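You operate a simulated robot arm through the tools that you are given. There is no shell and no other tool. Be economical: measure what you need, move in short steps, check, and stop when the job is done.

Carry out the task below with a simulated robot arm. There is one attempt and no reset: what you move stays moved.

## Task
Slide the red sifter along the dresser end of the sideboard until it stands next to the green basket.

The check looks at the end state, three seconds after you hand in, the way a careful person would. Anything else that was tipped, shoved, dropped, spilled or broken makes it a failure.

## Robot
A 7-joint arm with a two-finger parallel gripper, fixed in place. Base frame: the origin is at the foot of the arm, x ahead of it, y to its left, z up; the work surface is at about z = 0.86. Units: m, rad, N and s.
With the tool pointing down near the work surface it reaches from about 0.3 to 0.7 m from the base axis. Its first joint turns from -1.152 to 1.152 rad. Payload 1.57 kg.
The TCP is the grasp point between the finger pads, 0.03 m short of the fingertips. In the tool frame z runs along the fingers and y along their closing line. Largest opening 0.11 m; finger width 0.024, thickness 0.012; the body of the gripper, 0.048 by 0.112 m, starts 0.078 m behind the TCP.
Orientation is that of the tool frame in the base frame, as a unit quaternion [x, y, z, w]. With the fingers straight down and closing along the base's y, the tool's x points along the base's -x, its y along +y and its z along -z.

## Interface
- The arm moves only by the tool jog_arm. Its argument "motion" is a list of rows, each a list of 2 entries, a list of its own where there are three numbers: the shift along the base's x, y, z in units of 400 mm (1.0 is 400 mm), then the turn, a rotation vector about the base's x, y, z in units of 180 degrees (1.0 is 180 degrees). In form: [[[dx, dy, dz], [rx, ry, rz]], ...]. A call has 1 to 8 rows; each row is the pose to reach, as a shift and turn from the pose commanded when the call began. "gripper" is the finger opening in m, from 0 to 0.11, set as the call begins (left out, the last holds). A call with a number of a shift or a turn outside -1 to 1 is refused whole. A row lasts 0.2 s, in which the tool goes at most 0.05 m and 0.15 rad; a call with a longer step from one row to the next is refused whole, and so is a gripper value outside its range. A pose out of reach is approached as far as the arm can. The call stops where the force on the tool passes 40 N (or 10 N more than at its start, if that is more) or the arm is blocked; 0.2 s more then pass. Each finger travels about 0.108 m/s and halts on what it meets, pressing with about 34 N; the grip force reading is that of the motor and also rises with nothing between the fingers. The clock runs only during rows and for 0.2 s after the last one: add rows that repeat a pose to give the fingers time. The reply holds the time, the measured pose of the TCP, the force on the tool along the base axes, the opening and the grip force, in the units named above and with some noise, and new pictures: "views" is both (left out), scene, wrist or none.
- Cameras (640 x 400 px; columns grow to the right, rows downward): "scene" is fixed at [0.1695, -0.4119, 1.3848]; the picture's right is [0.71, -0.70, 0.00], its down [-0.50, -0.51, -0.70] and it looks along [0.49, 0.50, -0.72] (base axes); focal length 323 px, centre (320, 200). "wrist" rides on the gripper at [0.07, 0.016, -0.141] in the tool frame; the picture's right is [-0.23, 0.97, 0.00], its down [-0.86, -0.20, -0.48] and it looks along [-0.47, -0.11, 0.88] (tool axes); focal length 222 px, centre (320, 200).
- locate(camera, pixels): for up to 12 pixels [column, row] of the newest picture of that camera ("zoom" is the newest enlarged one), the place [x, y, z] in the base frame of the surface seen there, good to about 0.002 m, but the place of the scene camera against the robot may be out by one fixed shift of up to 0.012 m in any direction. It takes no simulated time.
- inspect(camera, box): a new picture of the part [left, top, right, bottom] of that camera's present view, enlarged. It takes no simulated time.
- job_done(): hands the job in; it is judged then, once.

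Work in short steps. Measure before you move; look again where a grasp or a placing could have gone wrong, and mend it. You have 60 turns and 170 pictures in all, those below and enlarged ones among them. Open the gripper and draw the arm clear of the work before you hand the job in, unless the task says otherwise; then end with one line.

The tools are called after "Request:" as a command line: name --argument value ..., lists and objects as JSON in quotes. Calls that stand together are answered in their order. jog_arm: Moves the arm, as the interface text tells. Its arguments: {"type":"object","properties":{"motion":{"type":"array","items":{"type":"array"}},"gripper":{"type":"number"},"views":{"type":"string","enum":["both","scene","wrist","none"]}},"required":["motion"]} The other tools are called the same way: locate (camera, pixels) gives the place of the surface under pixels of a picture; inspect (camera, box) takes an enlarged picture of a part of a camera's view; job_done () hands the job in.

At the start:

```text
t: 0.0
tcp_pos: [0.3671, -0.1039, 1.0875]
tool_rot: [0.0, 1.0, -0.001, -0.001]
wrist_force: [0.0, 0.5, -0.1]
grip_width: 0.1101
gripper_force: 0.1
```

scene: 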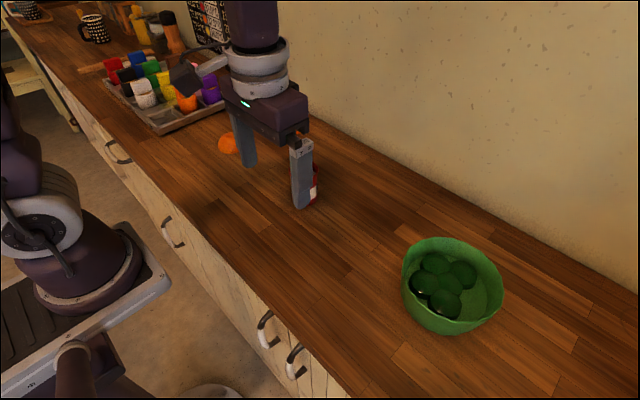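
wrist: 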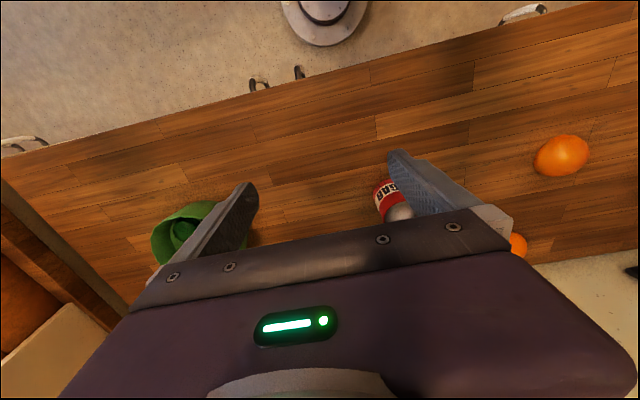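

The red sifter seems to be hidden behind the finger in the scene view (~310,185) and shows at wrist (390,200). I enlarge both views before moving.

Request:
inspect --camera "scene" --box '[200, 100, 380, 230]'

Request:
inspect --camera "wrist" --box '[340, 120, 480, 240]'

Request:
locate --camera "scene" --pixels '[[314, 190], [226, 144], [405, 285], [500, 290], [452, 240], [440, 333], [350, 260], [330, 240]]'

Request:
locate --camera "wrist" --pixels '[[380, 200], [392, 190], [402, 213], [560, 155], [518, 245], [180, 225]]'

```text
3.08 times, centred on (290, 165) of scene
```

zoom: 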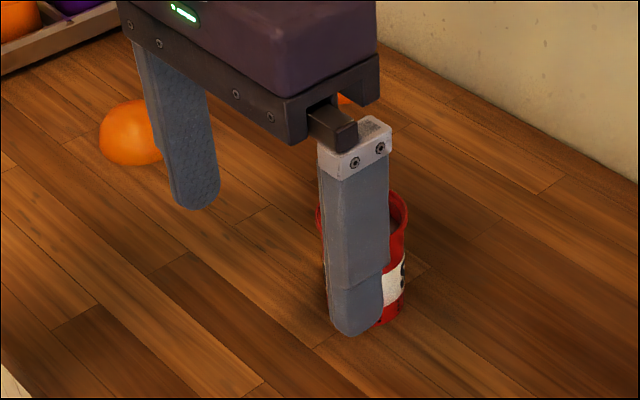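

```text
3.33 times, centred on (410, 180) of wrist
```

zoom: 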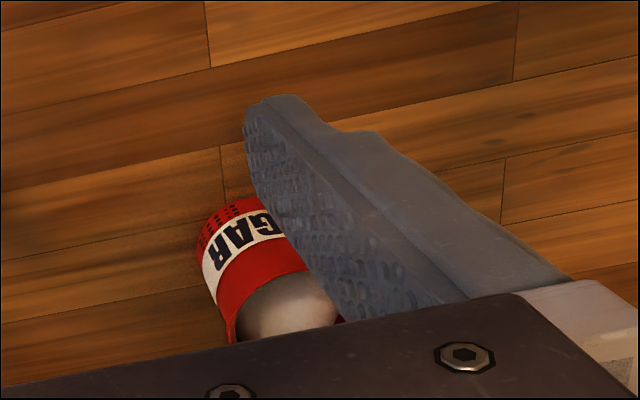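

```text
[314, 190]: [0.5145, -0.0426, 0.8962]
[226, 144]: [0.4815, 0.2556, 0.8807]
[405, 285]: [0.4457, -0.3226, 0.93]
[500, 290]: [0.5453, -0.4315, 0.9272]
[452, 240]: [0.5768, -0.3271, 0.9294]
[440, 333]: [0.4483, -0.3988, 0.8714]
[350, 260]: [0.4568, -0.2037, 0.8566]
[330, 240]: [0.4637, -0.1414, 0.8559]
```

```text
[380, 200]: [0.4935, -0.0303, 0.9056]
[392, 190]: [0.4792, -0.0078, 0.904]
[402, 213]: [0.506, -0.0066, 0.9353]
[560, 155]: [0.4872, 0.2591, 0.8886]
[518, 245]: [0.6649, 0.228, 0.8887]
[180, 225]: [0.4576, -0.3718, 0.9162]
```

The sifter stands around (0.51,-0.02), open at the top, near height 0.94. I move the arm aside to +y to see it in full.

Request:
jog_arm --motion '[[[0, 0.1, 0.05], [0, 0, 0]], [[0, 0.2, 0.1], [0, 0, 0]], [[0, 0.3, 0.1], [0, 0, 0]], [[0, 0.4, 0.1], [0, 0, 0]]]'

```text
t: 1.0
tcp_pos: [0.3664, 0.0572, 1.129]
tool_rot: [0.0, 1.0, 0.0, 0.0]
wrist_force: [-1.0, -0.6, -1.4]
grip_width: 0.11
gripper_force: 0.1
```

scene: 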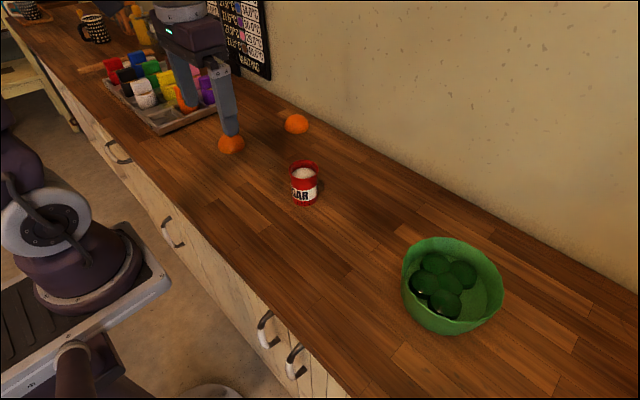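
wrist: 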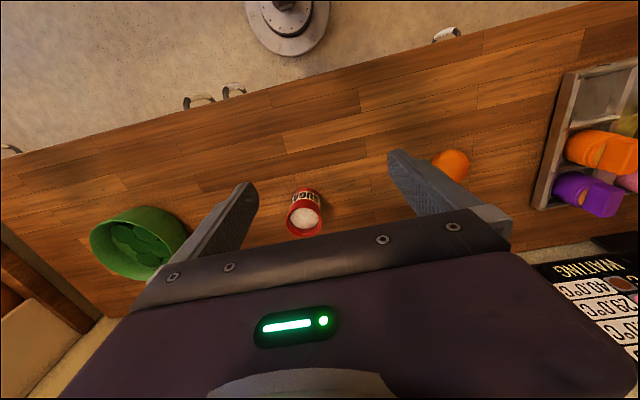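

Now the sifter is in full view at scene (304,183), with sugar in it, so I'll keep it upright on the surface. I zoom in and measure both objects.

Request:
inspect --camera "wrist" --box '[265, 165, 345, 245]'

Request:
inspect --camera "scene" --box '[264, 145, 344, 225]'

Request:
locate --camera "wrist" --pixels '[[304, 234], [289, 217], [321, 213], [302, 204], [304, 218], [304, 189], [298, 190], [92, 240], [186, 235], [140, 209], [135, 278], [170, 212]]'

Request:
locate --camera "scene" --pixels '[[290, 167], [316, 170], [304, 162], [302, 178], [304, 205], [404, 285], [502, 288], [452, 239], [450, 318], [418, 250], [405, 305], [360, 250]]'

```text
5.00 times, centred on (305, 205) of wrist
```

zoom: 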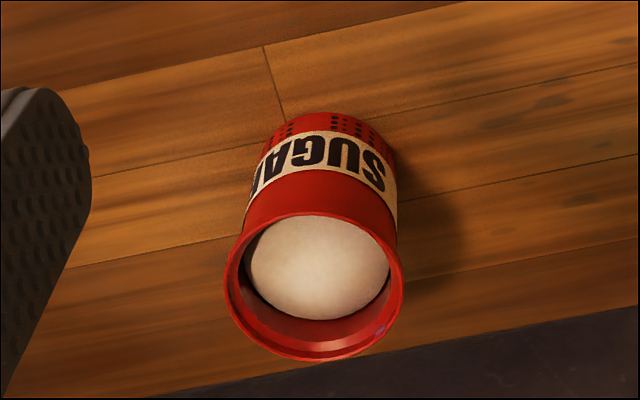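

```text
5.00 times, centred on (304, 185) of scene
```

zoom: 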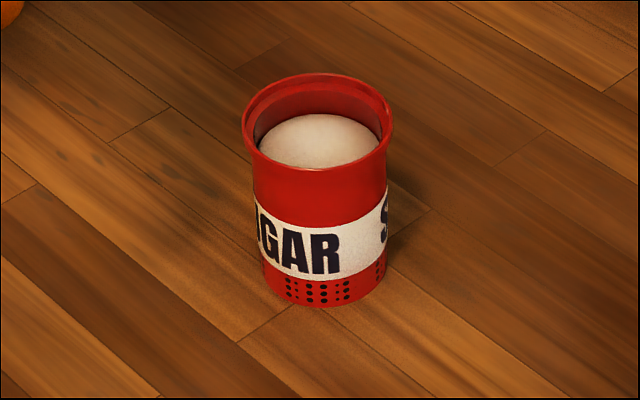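

```text
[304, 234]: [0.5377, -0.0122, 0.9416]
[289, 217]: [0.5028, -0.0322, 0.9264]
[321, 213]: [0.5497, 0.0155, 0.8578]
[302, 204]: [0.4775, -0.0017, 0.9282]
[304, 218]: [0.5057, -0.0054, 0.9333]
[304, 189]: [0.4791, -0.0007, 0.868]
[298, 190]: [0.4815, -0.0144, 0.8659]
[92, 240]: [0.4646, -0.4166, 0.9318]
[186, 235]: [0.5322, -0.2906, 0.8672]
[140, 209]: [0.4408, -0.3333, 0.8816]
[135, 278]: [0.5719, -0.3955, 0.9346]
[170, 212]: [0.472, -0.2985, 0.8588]
```

```text
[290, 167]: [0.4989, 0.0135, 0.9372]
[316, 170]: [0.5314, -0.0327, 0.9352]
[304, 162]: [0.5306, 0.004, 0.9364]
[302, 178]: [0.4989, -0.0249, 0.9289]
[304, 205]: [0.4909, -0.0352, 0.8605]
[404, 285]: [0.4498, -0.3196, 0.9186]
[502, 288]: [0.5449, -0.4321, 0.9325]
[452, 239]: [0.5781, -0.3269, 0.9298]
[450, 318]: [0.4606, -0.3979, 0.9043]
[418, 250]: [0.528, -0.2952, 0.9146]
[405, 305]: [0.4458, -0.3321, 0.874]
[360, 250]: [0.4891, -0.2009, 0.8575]
```

Sifter: centre ≈(0.508,-0.006), about 0.063 wide, top at 0.937. Bowl: centre ≈(0.503,-0.36), rim radius ≈0.078. I'll grip it across x so no finger goes between it and the bowl. That means turning the tool -90° about z while moving over the sifter at height.

Request:
jog_arm --motion '[[[0.05, -0.02, 0], [0, 0, -0.045]], [[0.1, -0.04, 0], [0, 0, -0.09]], [[0.15, -0.06, 0], [0, 0, -0.135]], [[0.2, -0.08, 0], [0, 0, -0.18]], [[0.25, -0.1, 0], [0, 0, -0.225]], [[0.3, -0.12, 0], [0, 0, -0.27]], [[0.33, -0.14, 0], [0, 0, -0.315]], [[0.3525, -0.155, 0], [0, 0, -0.36]]]' --views "none"

Request:
jog_arm --motion '[[[0, 0, 0], [0, 0, -0.045]], [[0, 0, 0], [0, 0, -0.09]], [[0, 0, 0], [0, 0, -0.14]], [[0, 0, 0], [0, 0, -0.14]], [[0, 0, 0], [0, 0, -0.14]]]'

```text
t: 2.8
tcp_pos: [0.5073, -0.0048, 1.128]
tool_rot: [0.536, 0.844, 0.0, 0.0]
wrist_force: [0.3, 0.5, -0.2]
grip_width: 0.11
gripper_force: 0.0
```

```text
refused: row 3 steps farther than a row can; nothing moved
```

The first part went well; the final turn step was slightly too large, so I split it into smaller ones.

Request:
jog_arm --motion '[[[0, 0, 0], [0, 0, -0.045]], [[0, 0, 0], [0, 0, -0.09]], [[0, 0, 0], [0, 0, -0.13]], [[0, 0, 0], [0, 0, -0.14]], [[0, 0, 0], [0, 0, -0.14]]]'

```text
t: 4.0
tcp_pos: [0.5062, -0.0045, 1.1293]
tool_rot: [0.708, 0.707, 0.0, 0.0]
wrist_force: [-0.1, -0.1, 1.0]
grip_width: 0.1099
gripper_force: 0.0
```

scene: 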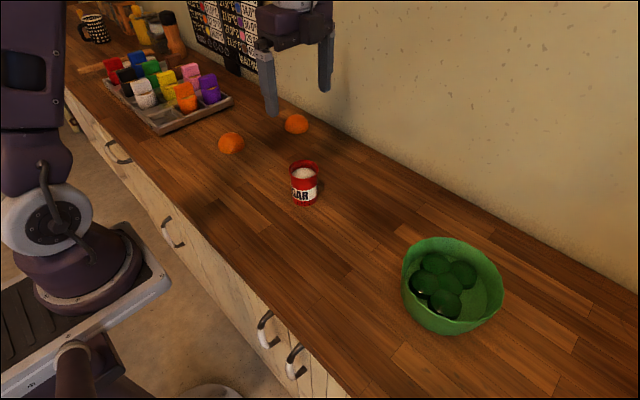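
wrist: 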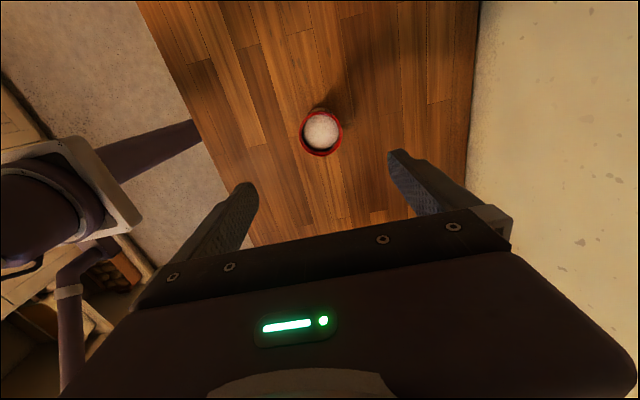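

The wrist camera now sees the sifter at (321,131) from above, so I measure its rim precisely there.

Request:
inspect --camera "wrist" --box '[281, 91, 361, 171]'

Request:
locate --camera "wrist" --pixels '[[301, 131], [341, 131], [321, 156], [320, 112], [321, 132]]'

```text
5.00 times, centred on (321, 131) of wrist
```

zoom: 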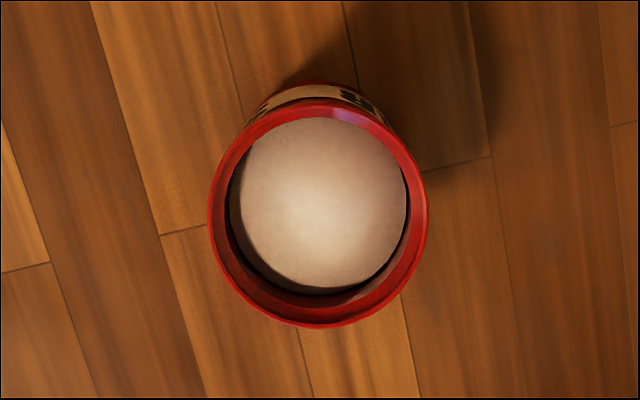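

```text
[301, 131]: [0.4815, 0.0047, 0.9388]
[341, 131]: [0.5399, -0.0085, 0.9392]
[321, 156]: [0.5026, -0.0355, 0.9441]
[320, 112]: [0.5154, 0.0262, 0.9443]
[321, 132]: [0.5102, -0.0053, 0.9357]
```

Centre is ≈(0.510,-0.003), rim about 0.064 wide, which leaves ~0.023 on each side. I descend to TCP z≈0.902.

Request:
jog_arm --motion '[[[0.006, 0.006, -0.1], [0, 0, 0]], [[0.006, 0.006, -0.2], [0, 0, 0]], [[0.006, 0.006, -0.3], [0, 0, 0]], [[0.006, 0.006, -0.4], [0, 0, 0]], [[0.006, 0.006, -0.47], [0, 0, 0]], [[0.006, 0.006, -0.53], [0, 0, 0]], [[0.006, 0.006, -0.564], [0, 0, 0]], [[0.006, 0.006, -0.564], [0, 0, 0]]]'

```text
t: 5.8
tcp_pos: [0.5085, -0.003, 0.9009]
tool_rot: [0.707, 0.707, -0.001, 0.0]
wrist_force: [0.8, 0.5, 0.3]
grip_width: 0.1102
gripper_force: 0.1
```

scene: 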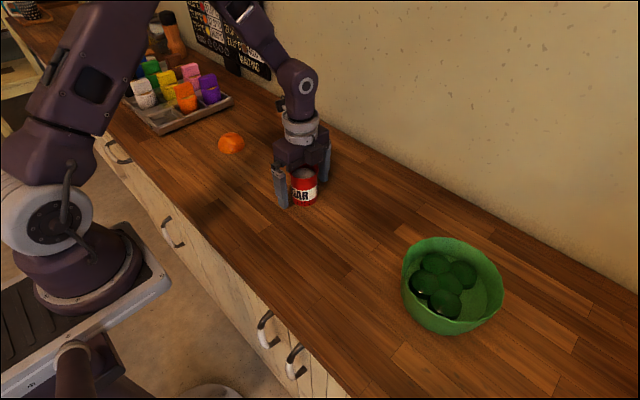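
wrist: 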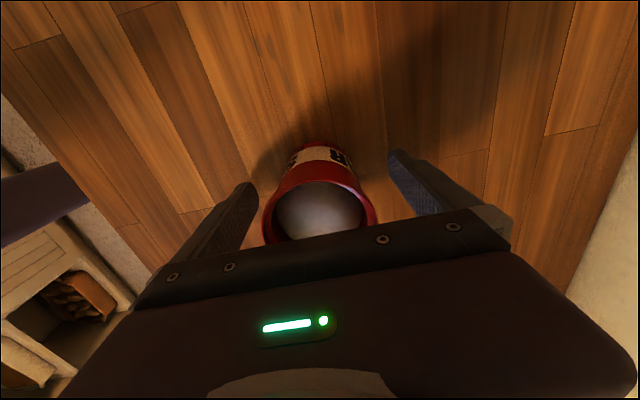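

The sifter sits between the fingers. I close on it while holding still.

Request:
jog_arm --motion '[[[0, 0, 0], [0, 0, 0]], [[0, 0, 0], [0, 0, 0]], [[0, 0, 0], [0, 0, 0]], [[0, 0, 0], [0, 0, 0]]]' --gripper 0.045

```text
t: 6.8
tcp_pos: [0.5079, -0.0042, 0.9014]
tool_rot: [0.707, 0.707, 0.0, 0.0]
wrist_force: [0.6, -0.1, 1.6]
grip_width: 0.0629
gripper_force: 33.6
```

scene: 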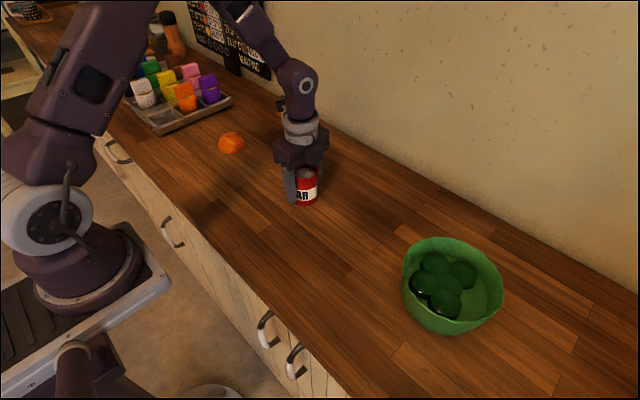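
wrist: 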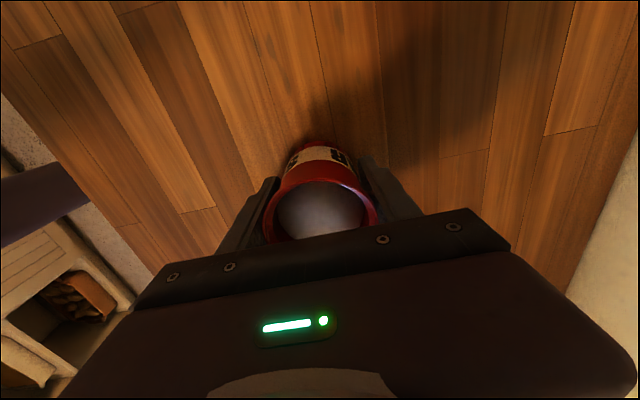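

Firm grip at 0.063 and the sifter is upright. I slide it slowly toward -y, 0.02 m per row.

Request:
jog_arm --motion '[[[0, -0.03, 0], [0, 0, 0]], [[0, -0.08, 0], [0, 0, 0]], [[0, -0.13, 0], [0, 0, 0]], [[0, -0.18, 0], [0, 0, 0]], [[0, -0.23, 0], [0, 0, 0]], [[0, -0.28, 0], [0, 0, 0]], [[0, -0.33, 0], [0, 0, 0]], [[0, -0.37, 0], [0, 0, 0]]]'

```text
t: 8.6
tcp_pos: [0.5095, -0.1516, 0.9023]
tool_rot: [0.707, 0.707, 0.0, 0.0]
wrist_force: [0.1, 0.1, 1.0]
grip_width: 0.0628
gripper_force: 33.9
```

scene: 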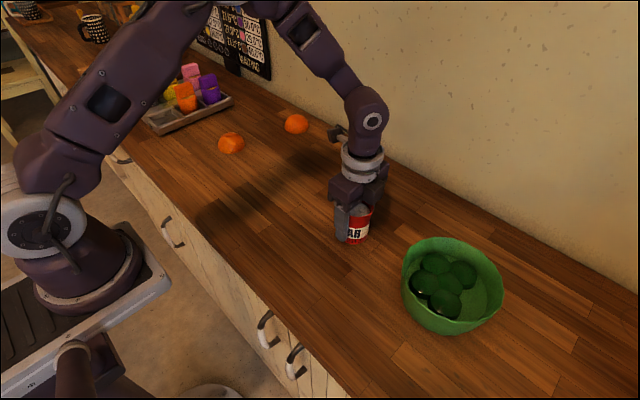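
wrist: 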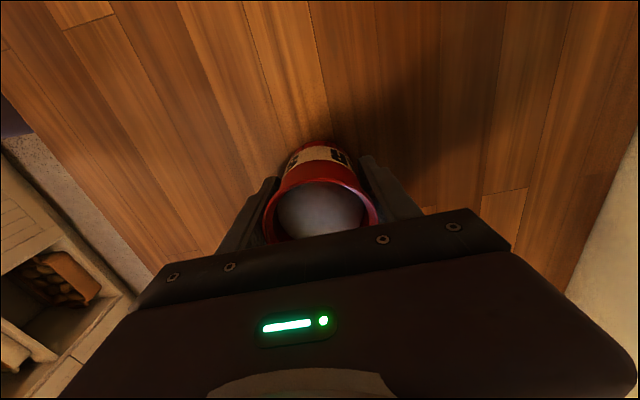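

Sliding well, no force. I measure the remaining gap in the scene view between the sifter's near side (~371,225) and the bowl's rim (~405,260).

Request:
inspect --camera "scene" --box '[320, 180, 512, 300]'

Request:
locate --camera "scene" --pixels '[[371, 215], [368, 235], [358, 243], [404, 262], [408, 252], [413, 246], [420, 242], [430, 239], [403, 275]]'

```text
3.33 times, centred on (416, 240) of scene
```

zoom: 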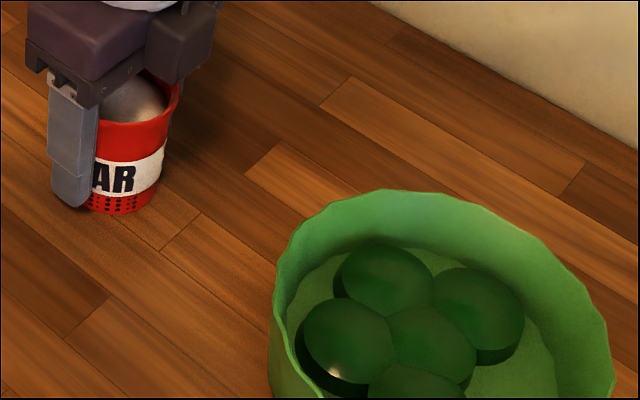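

```text
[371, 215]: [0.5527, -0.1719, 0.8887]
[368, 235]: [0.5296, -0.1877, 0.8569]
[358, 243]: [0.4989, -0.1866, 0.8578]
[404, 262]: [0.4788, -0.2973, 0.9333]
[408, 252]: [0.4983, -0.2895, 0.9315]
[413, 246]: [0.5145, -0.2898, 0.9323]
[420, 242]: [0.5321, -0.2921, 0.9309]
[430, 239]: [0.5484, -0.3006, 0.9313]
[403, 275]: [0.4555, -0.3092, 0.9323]
```

The bowl's nearest rim is at scene y≈-0.289 and the sifter's edge at ≈-0.187, so the gap is ~0.10 m. I slide 0.084 m more, slowly, leaving about 0.016 m.

Request:
jog_arm --motion '[[[0, -0.03, 0], [0, 0, 0]], [[0, -0.07, 0], [0, 0, 0]], [[0, -0.11, 0], [0, 0, 0]], [[0, -0.15, 0], [0, 0, 0]], [[0, -0.18, 0], [0, 0, 0]], [[0, -0.2, 0], [0, 0, 0]], [[0, -0.21, 0], [0, 0, 0]], [[0, -0.21, 0], [0, 0, 0]]]' --views "scene"

Request:
inspect --camera "scene" --box '[340, 200, 500, 300]'

```text
t: 10.4
tcp_pos: [0.5095, -0.2335, 0.9024]
tool_rot: [0.707, 0.707, 0.0, 0.0]
wrist_force: [-1.1, -0.1, 0.5]
grip_width: 0.0629
gripper_force: 34.4
```

scene: 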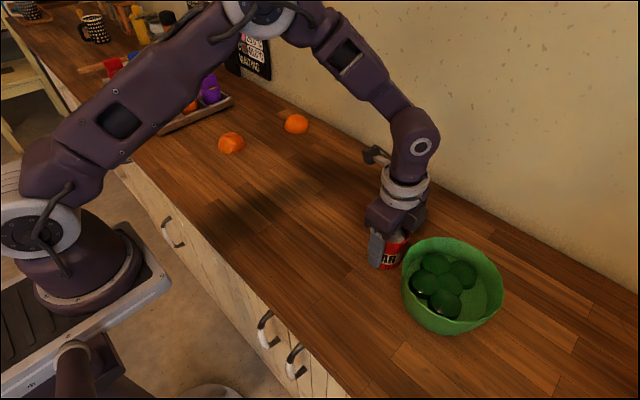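

```text
4.00 times, centred on (420, 250) of scene
```

zoom: 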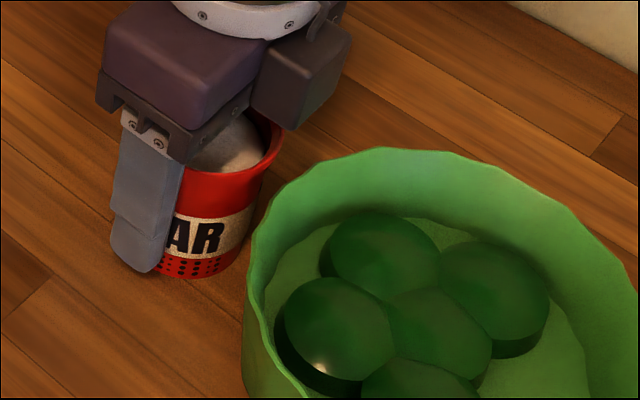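

The sifter stands beside the bowl with a small gap and the bowl has not moved. I open the gripper, hold, then go straight up.

Request:
jog_arm --motion '[[[0, 0, 0], [0, 0, 0]], [[0, 0, 0], [0, 0, 0]], [[0, 0, 0], [0, 0, 0]], [[0, 0, 0], [0, 0, 0]]]' --gripper 0.105 --views "both"

Request:
jog_arm --motion '[[[0, 0, 0.04], [0, 0, 0]], [[0, 0, 0.1], [0, 0, 0]], [[0, 0, 0.2], [0, 0, 0]], [[0, 0, 0.3], [0, 0, 0]], [[0, 0, 0.4], [0, 0, 0]], [[0, 0.1, 0.45], [0, 0, 0]], [[0, 0.2, 0.45], [0, 0, 0]], [[0, 0.3, 0.45], [0, 0, 0]]]' --views "both"

Request:
inspect --camera "scene" --box '[340, 200, 500, 300]'

```text
t: 11.4
tcp_pos: [0.5102, -0.2347, 0.902]
tool_rot: [0.707, 0.707, 0.001, 0.0]
wrist_force: [0.2, 0.0, 0.7]
grip_width: 0.1051
gripper_force: 0.0
```

scene: 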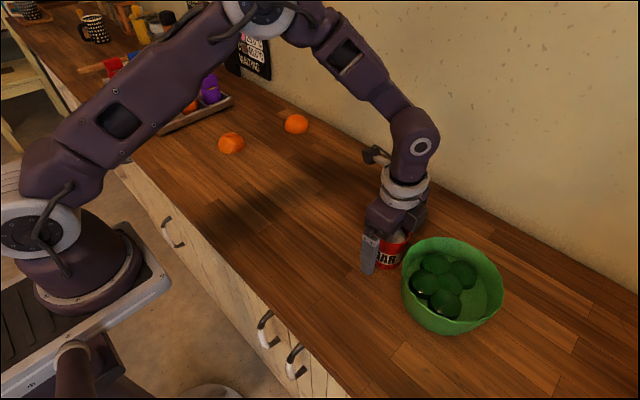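
wrist: 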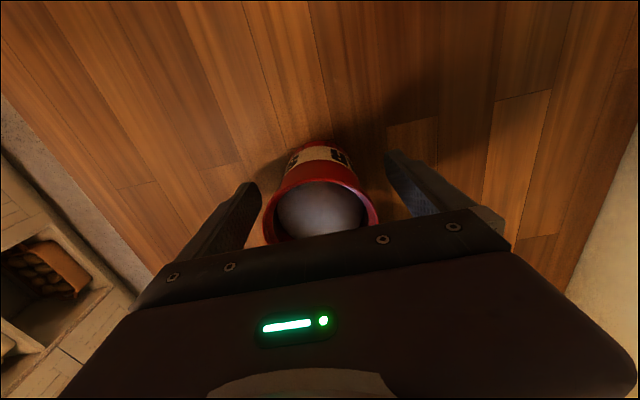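

```text
t: 13.2
tcp_pos: [0.5113, -0.1132, 1.0831]
tool_rot: [0.708, 0.706, 0.0, 0.0]
wrist_force: [0.2, 1.2, 0.2]
grip_width: 0.1052
gripper_force: 0.1
```

scene: 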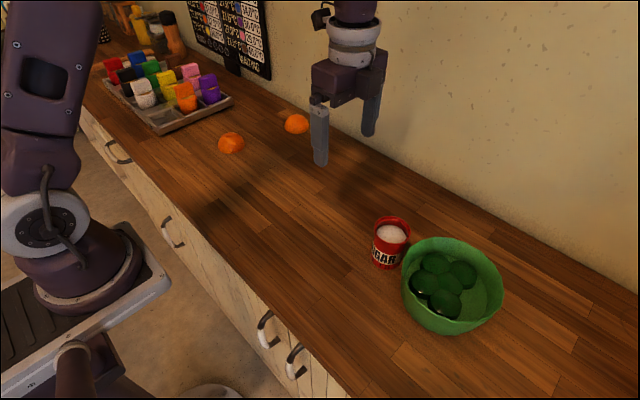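
wrist: 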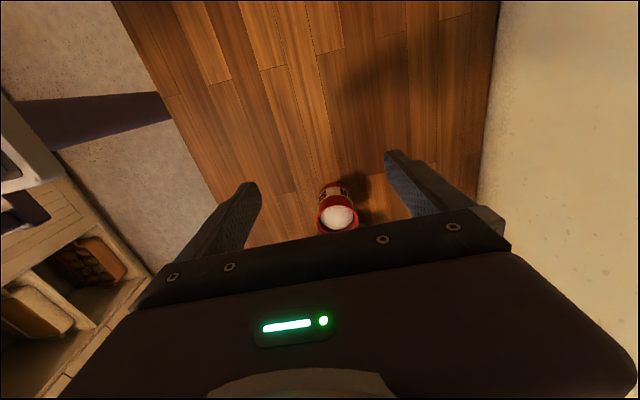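

```text
4.00 times, centred on (420, 250) of scene
```

zoom: 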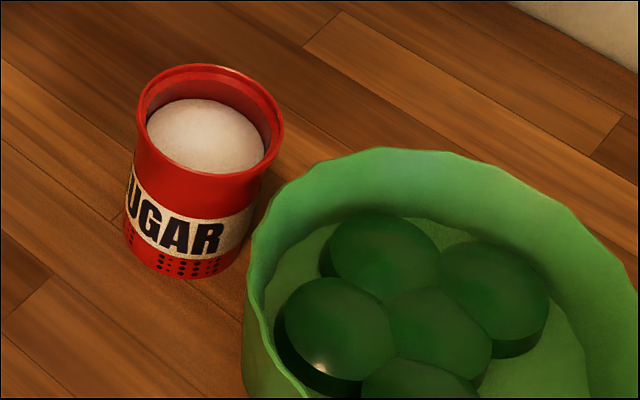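

The sifter at (391,243) stands upright with its sugar in it, right beside the bowl. Nothing else has moved and the arm is clear, so I hand in.

Request:
job_done

```text
The job is handed in.
```

The red sifter now stands upright with its sugar still in it, about 1.5 cm from the green basket; nothing else was moved and the job is handed in.
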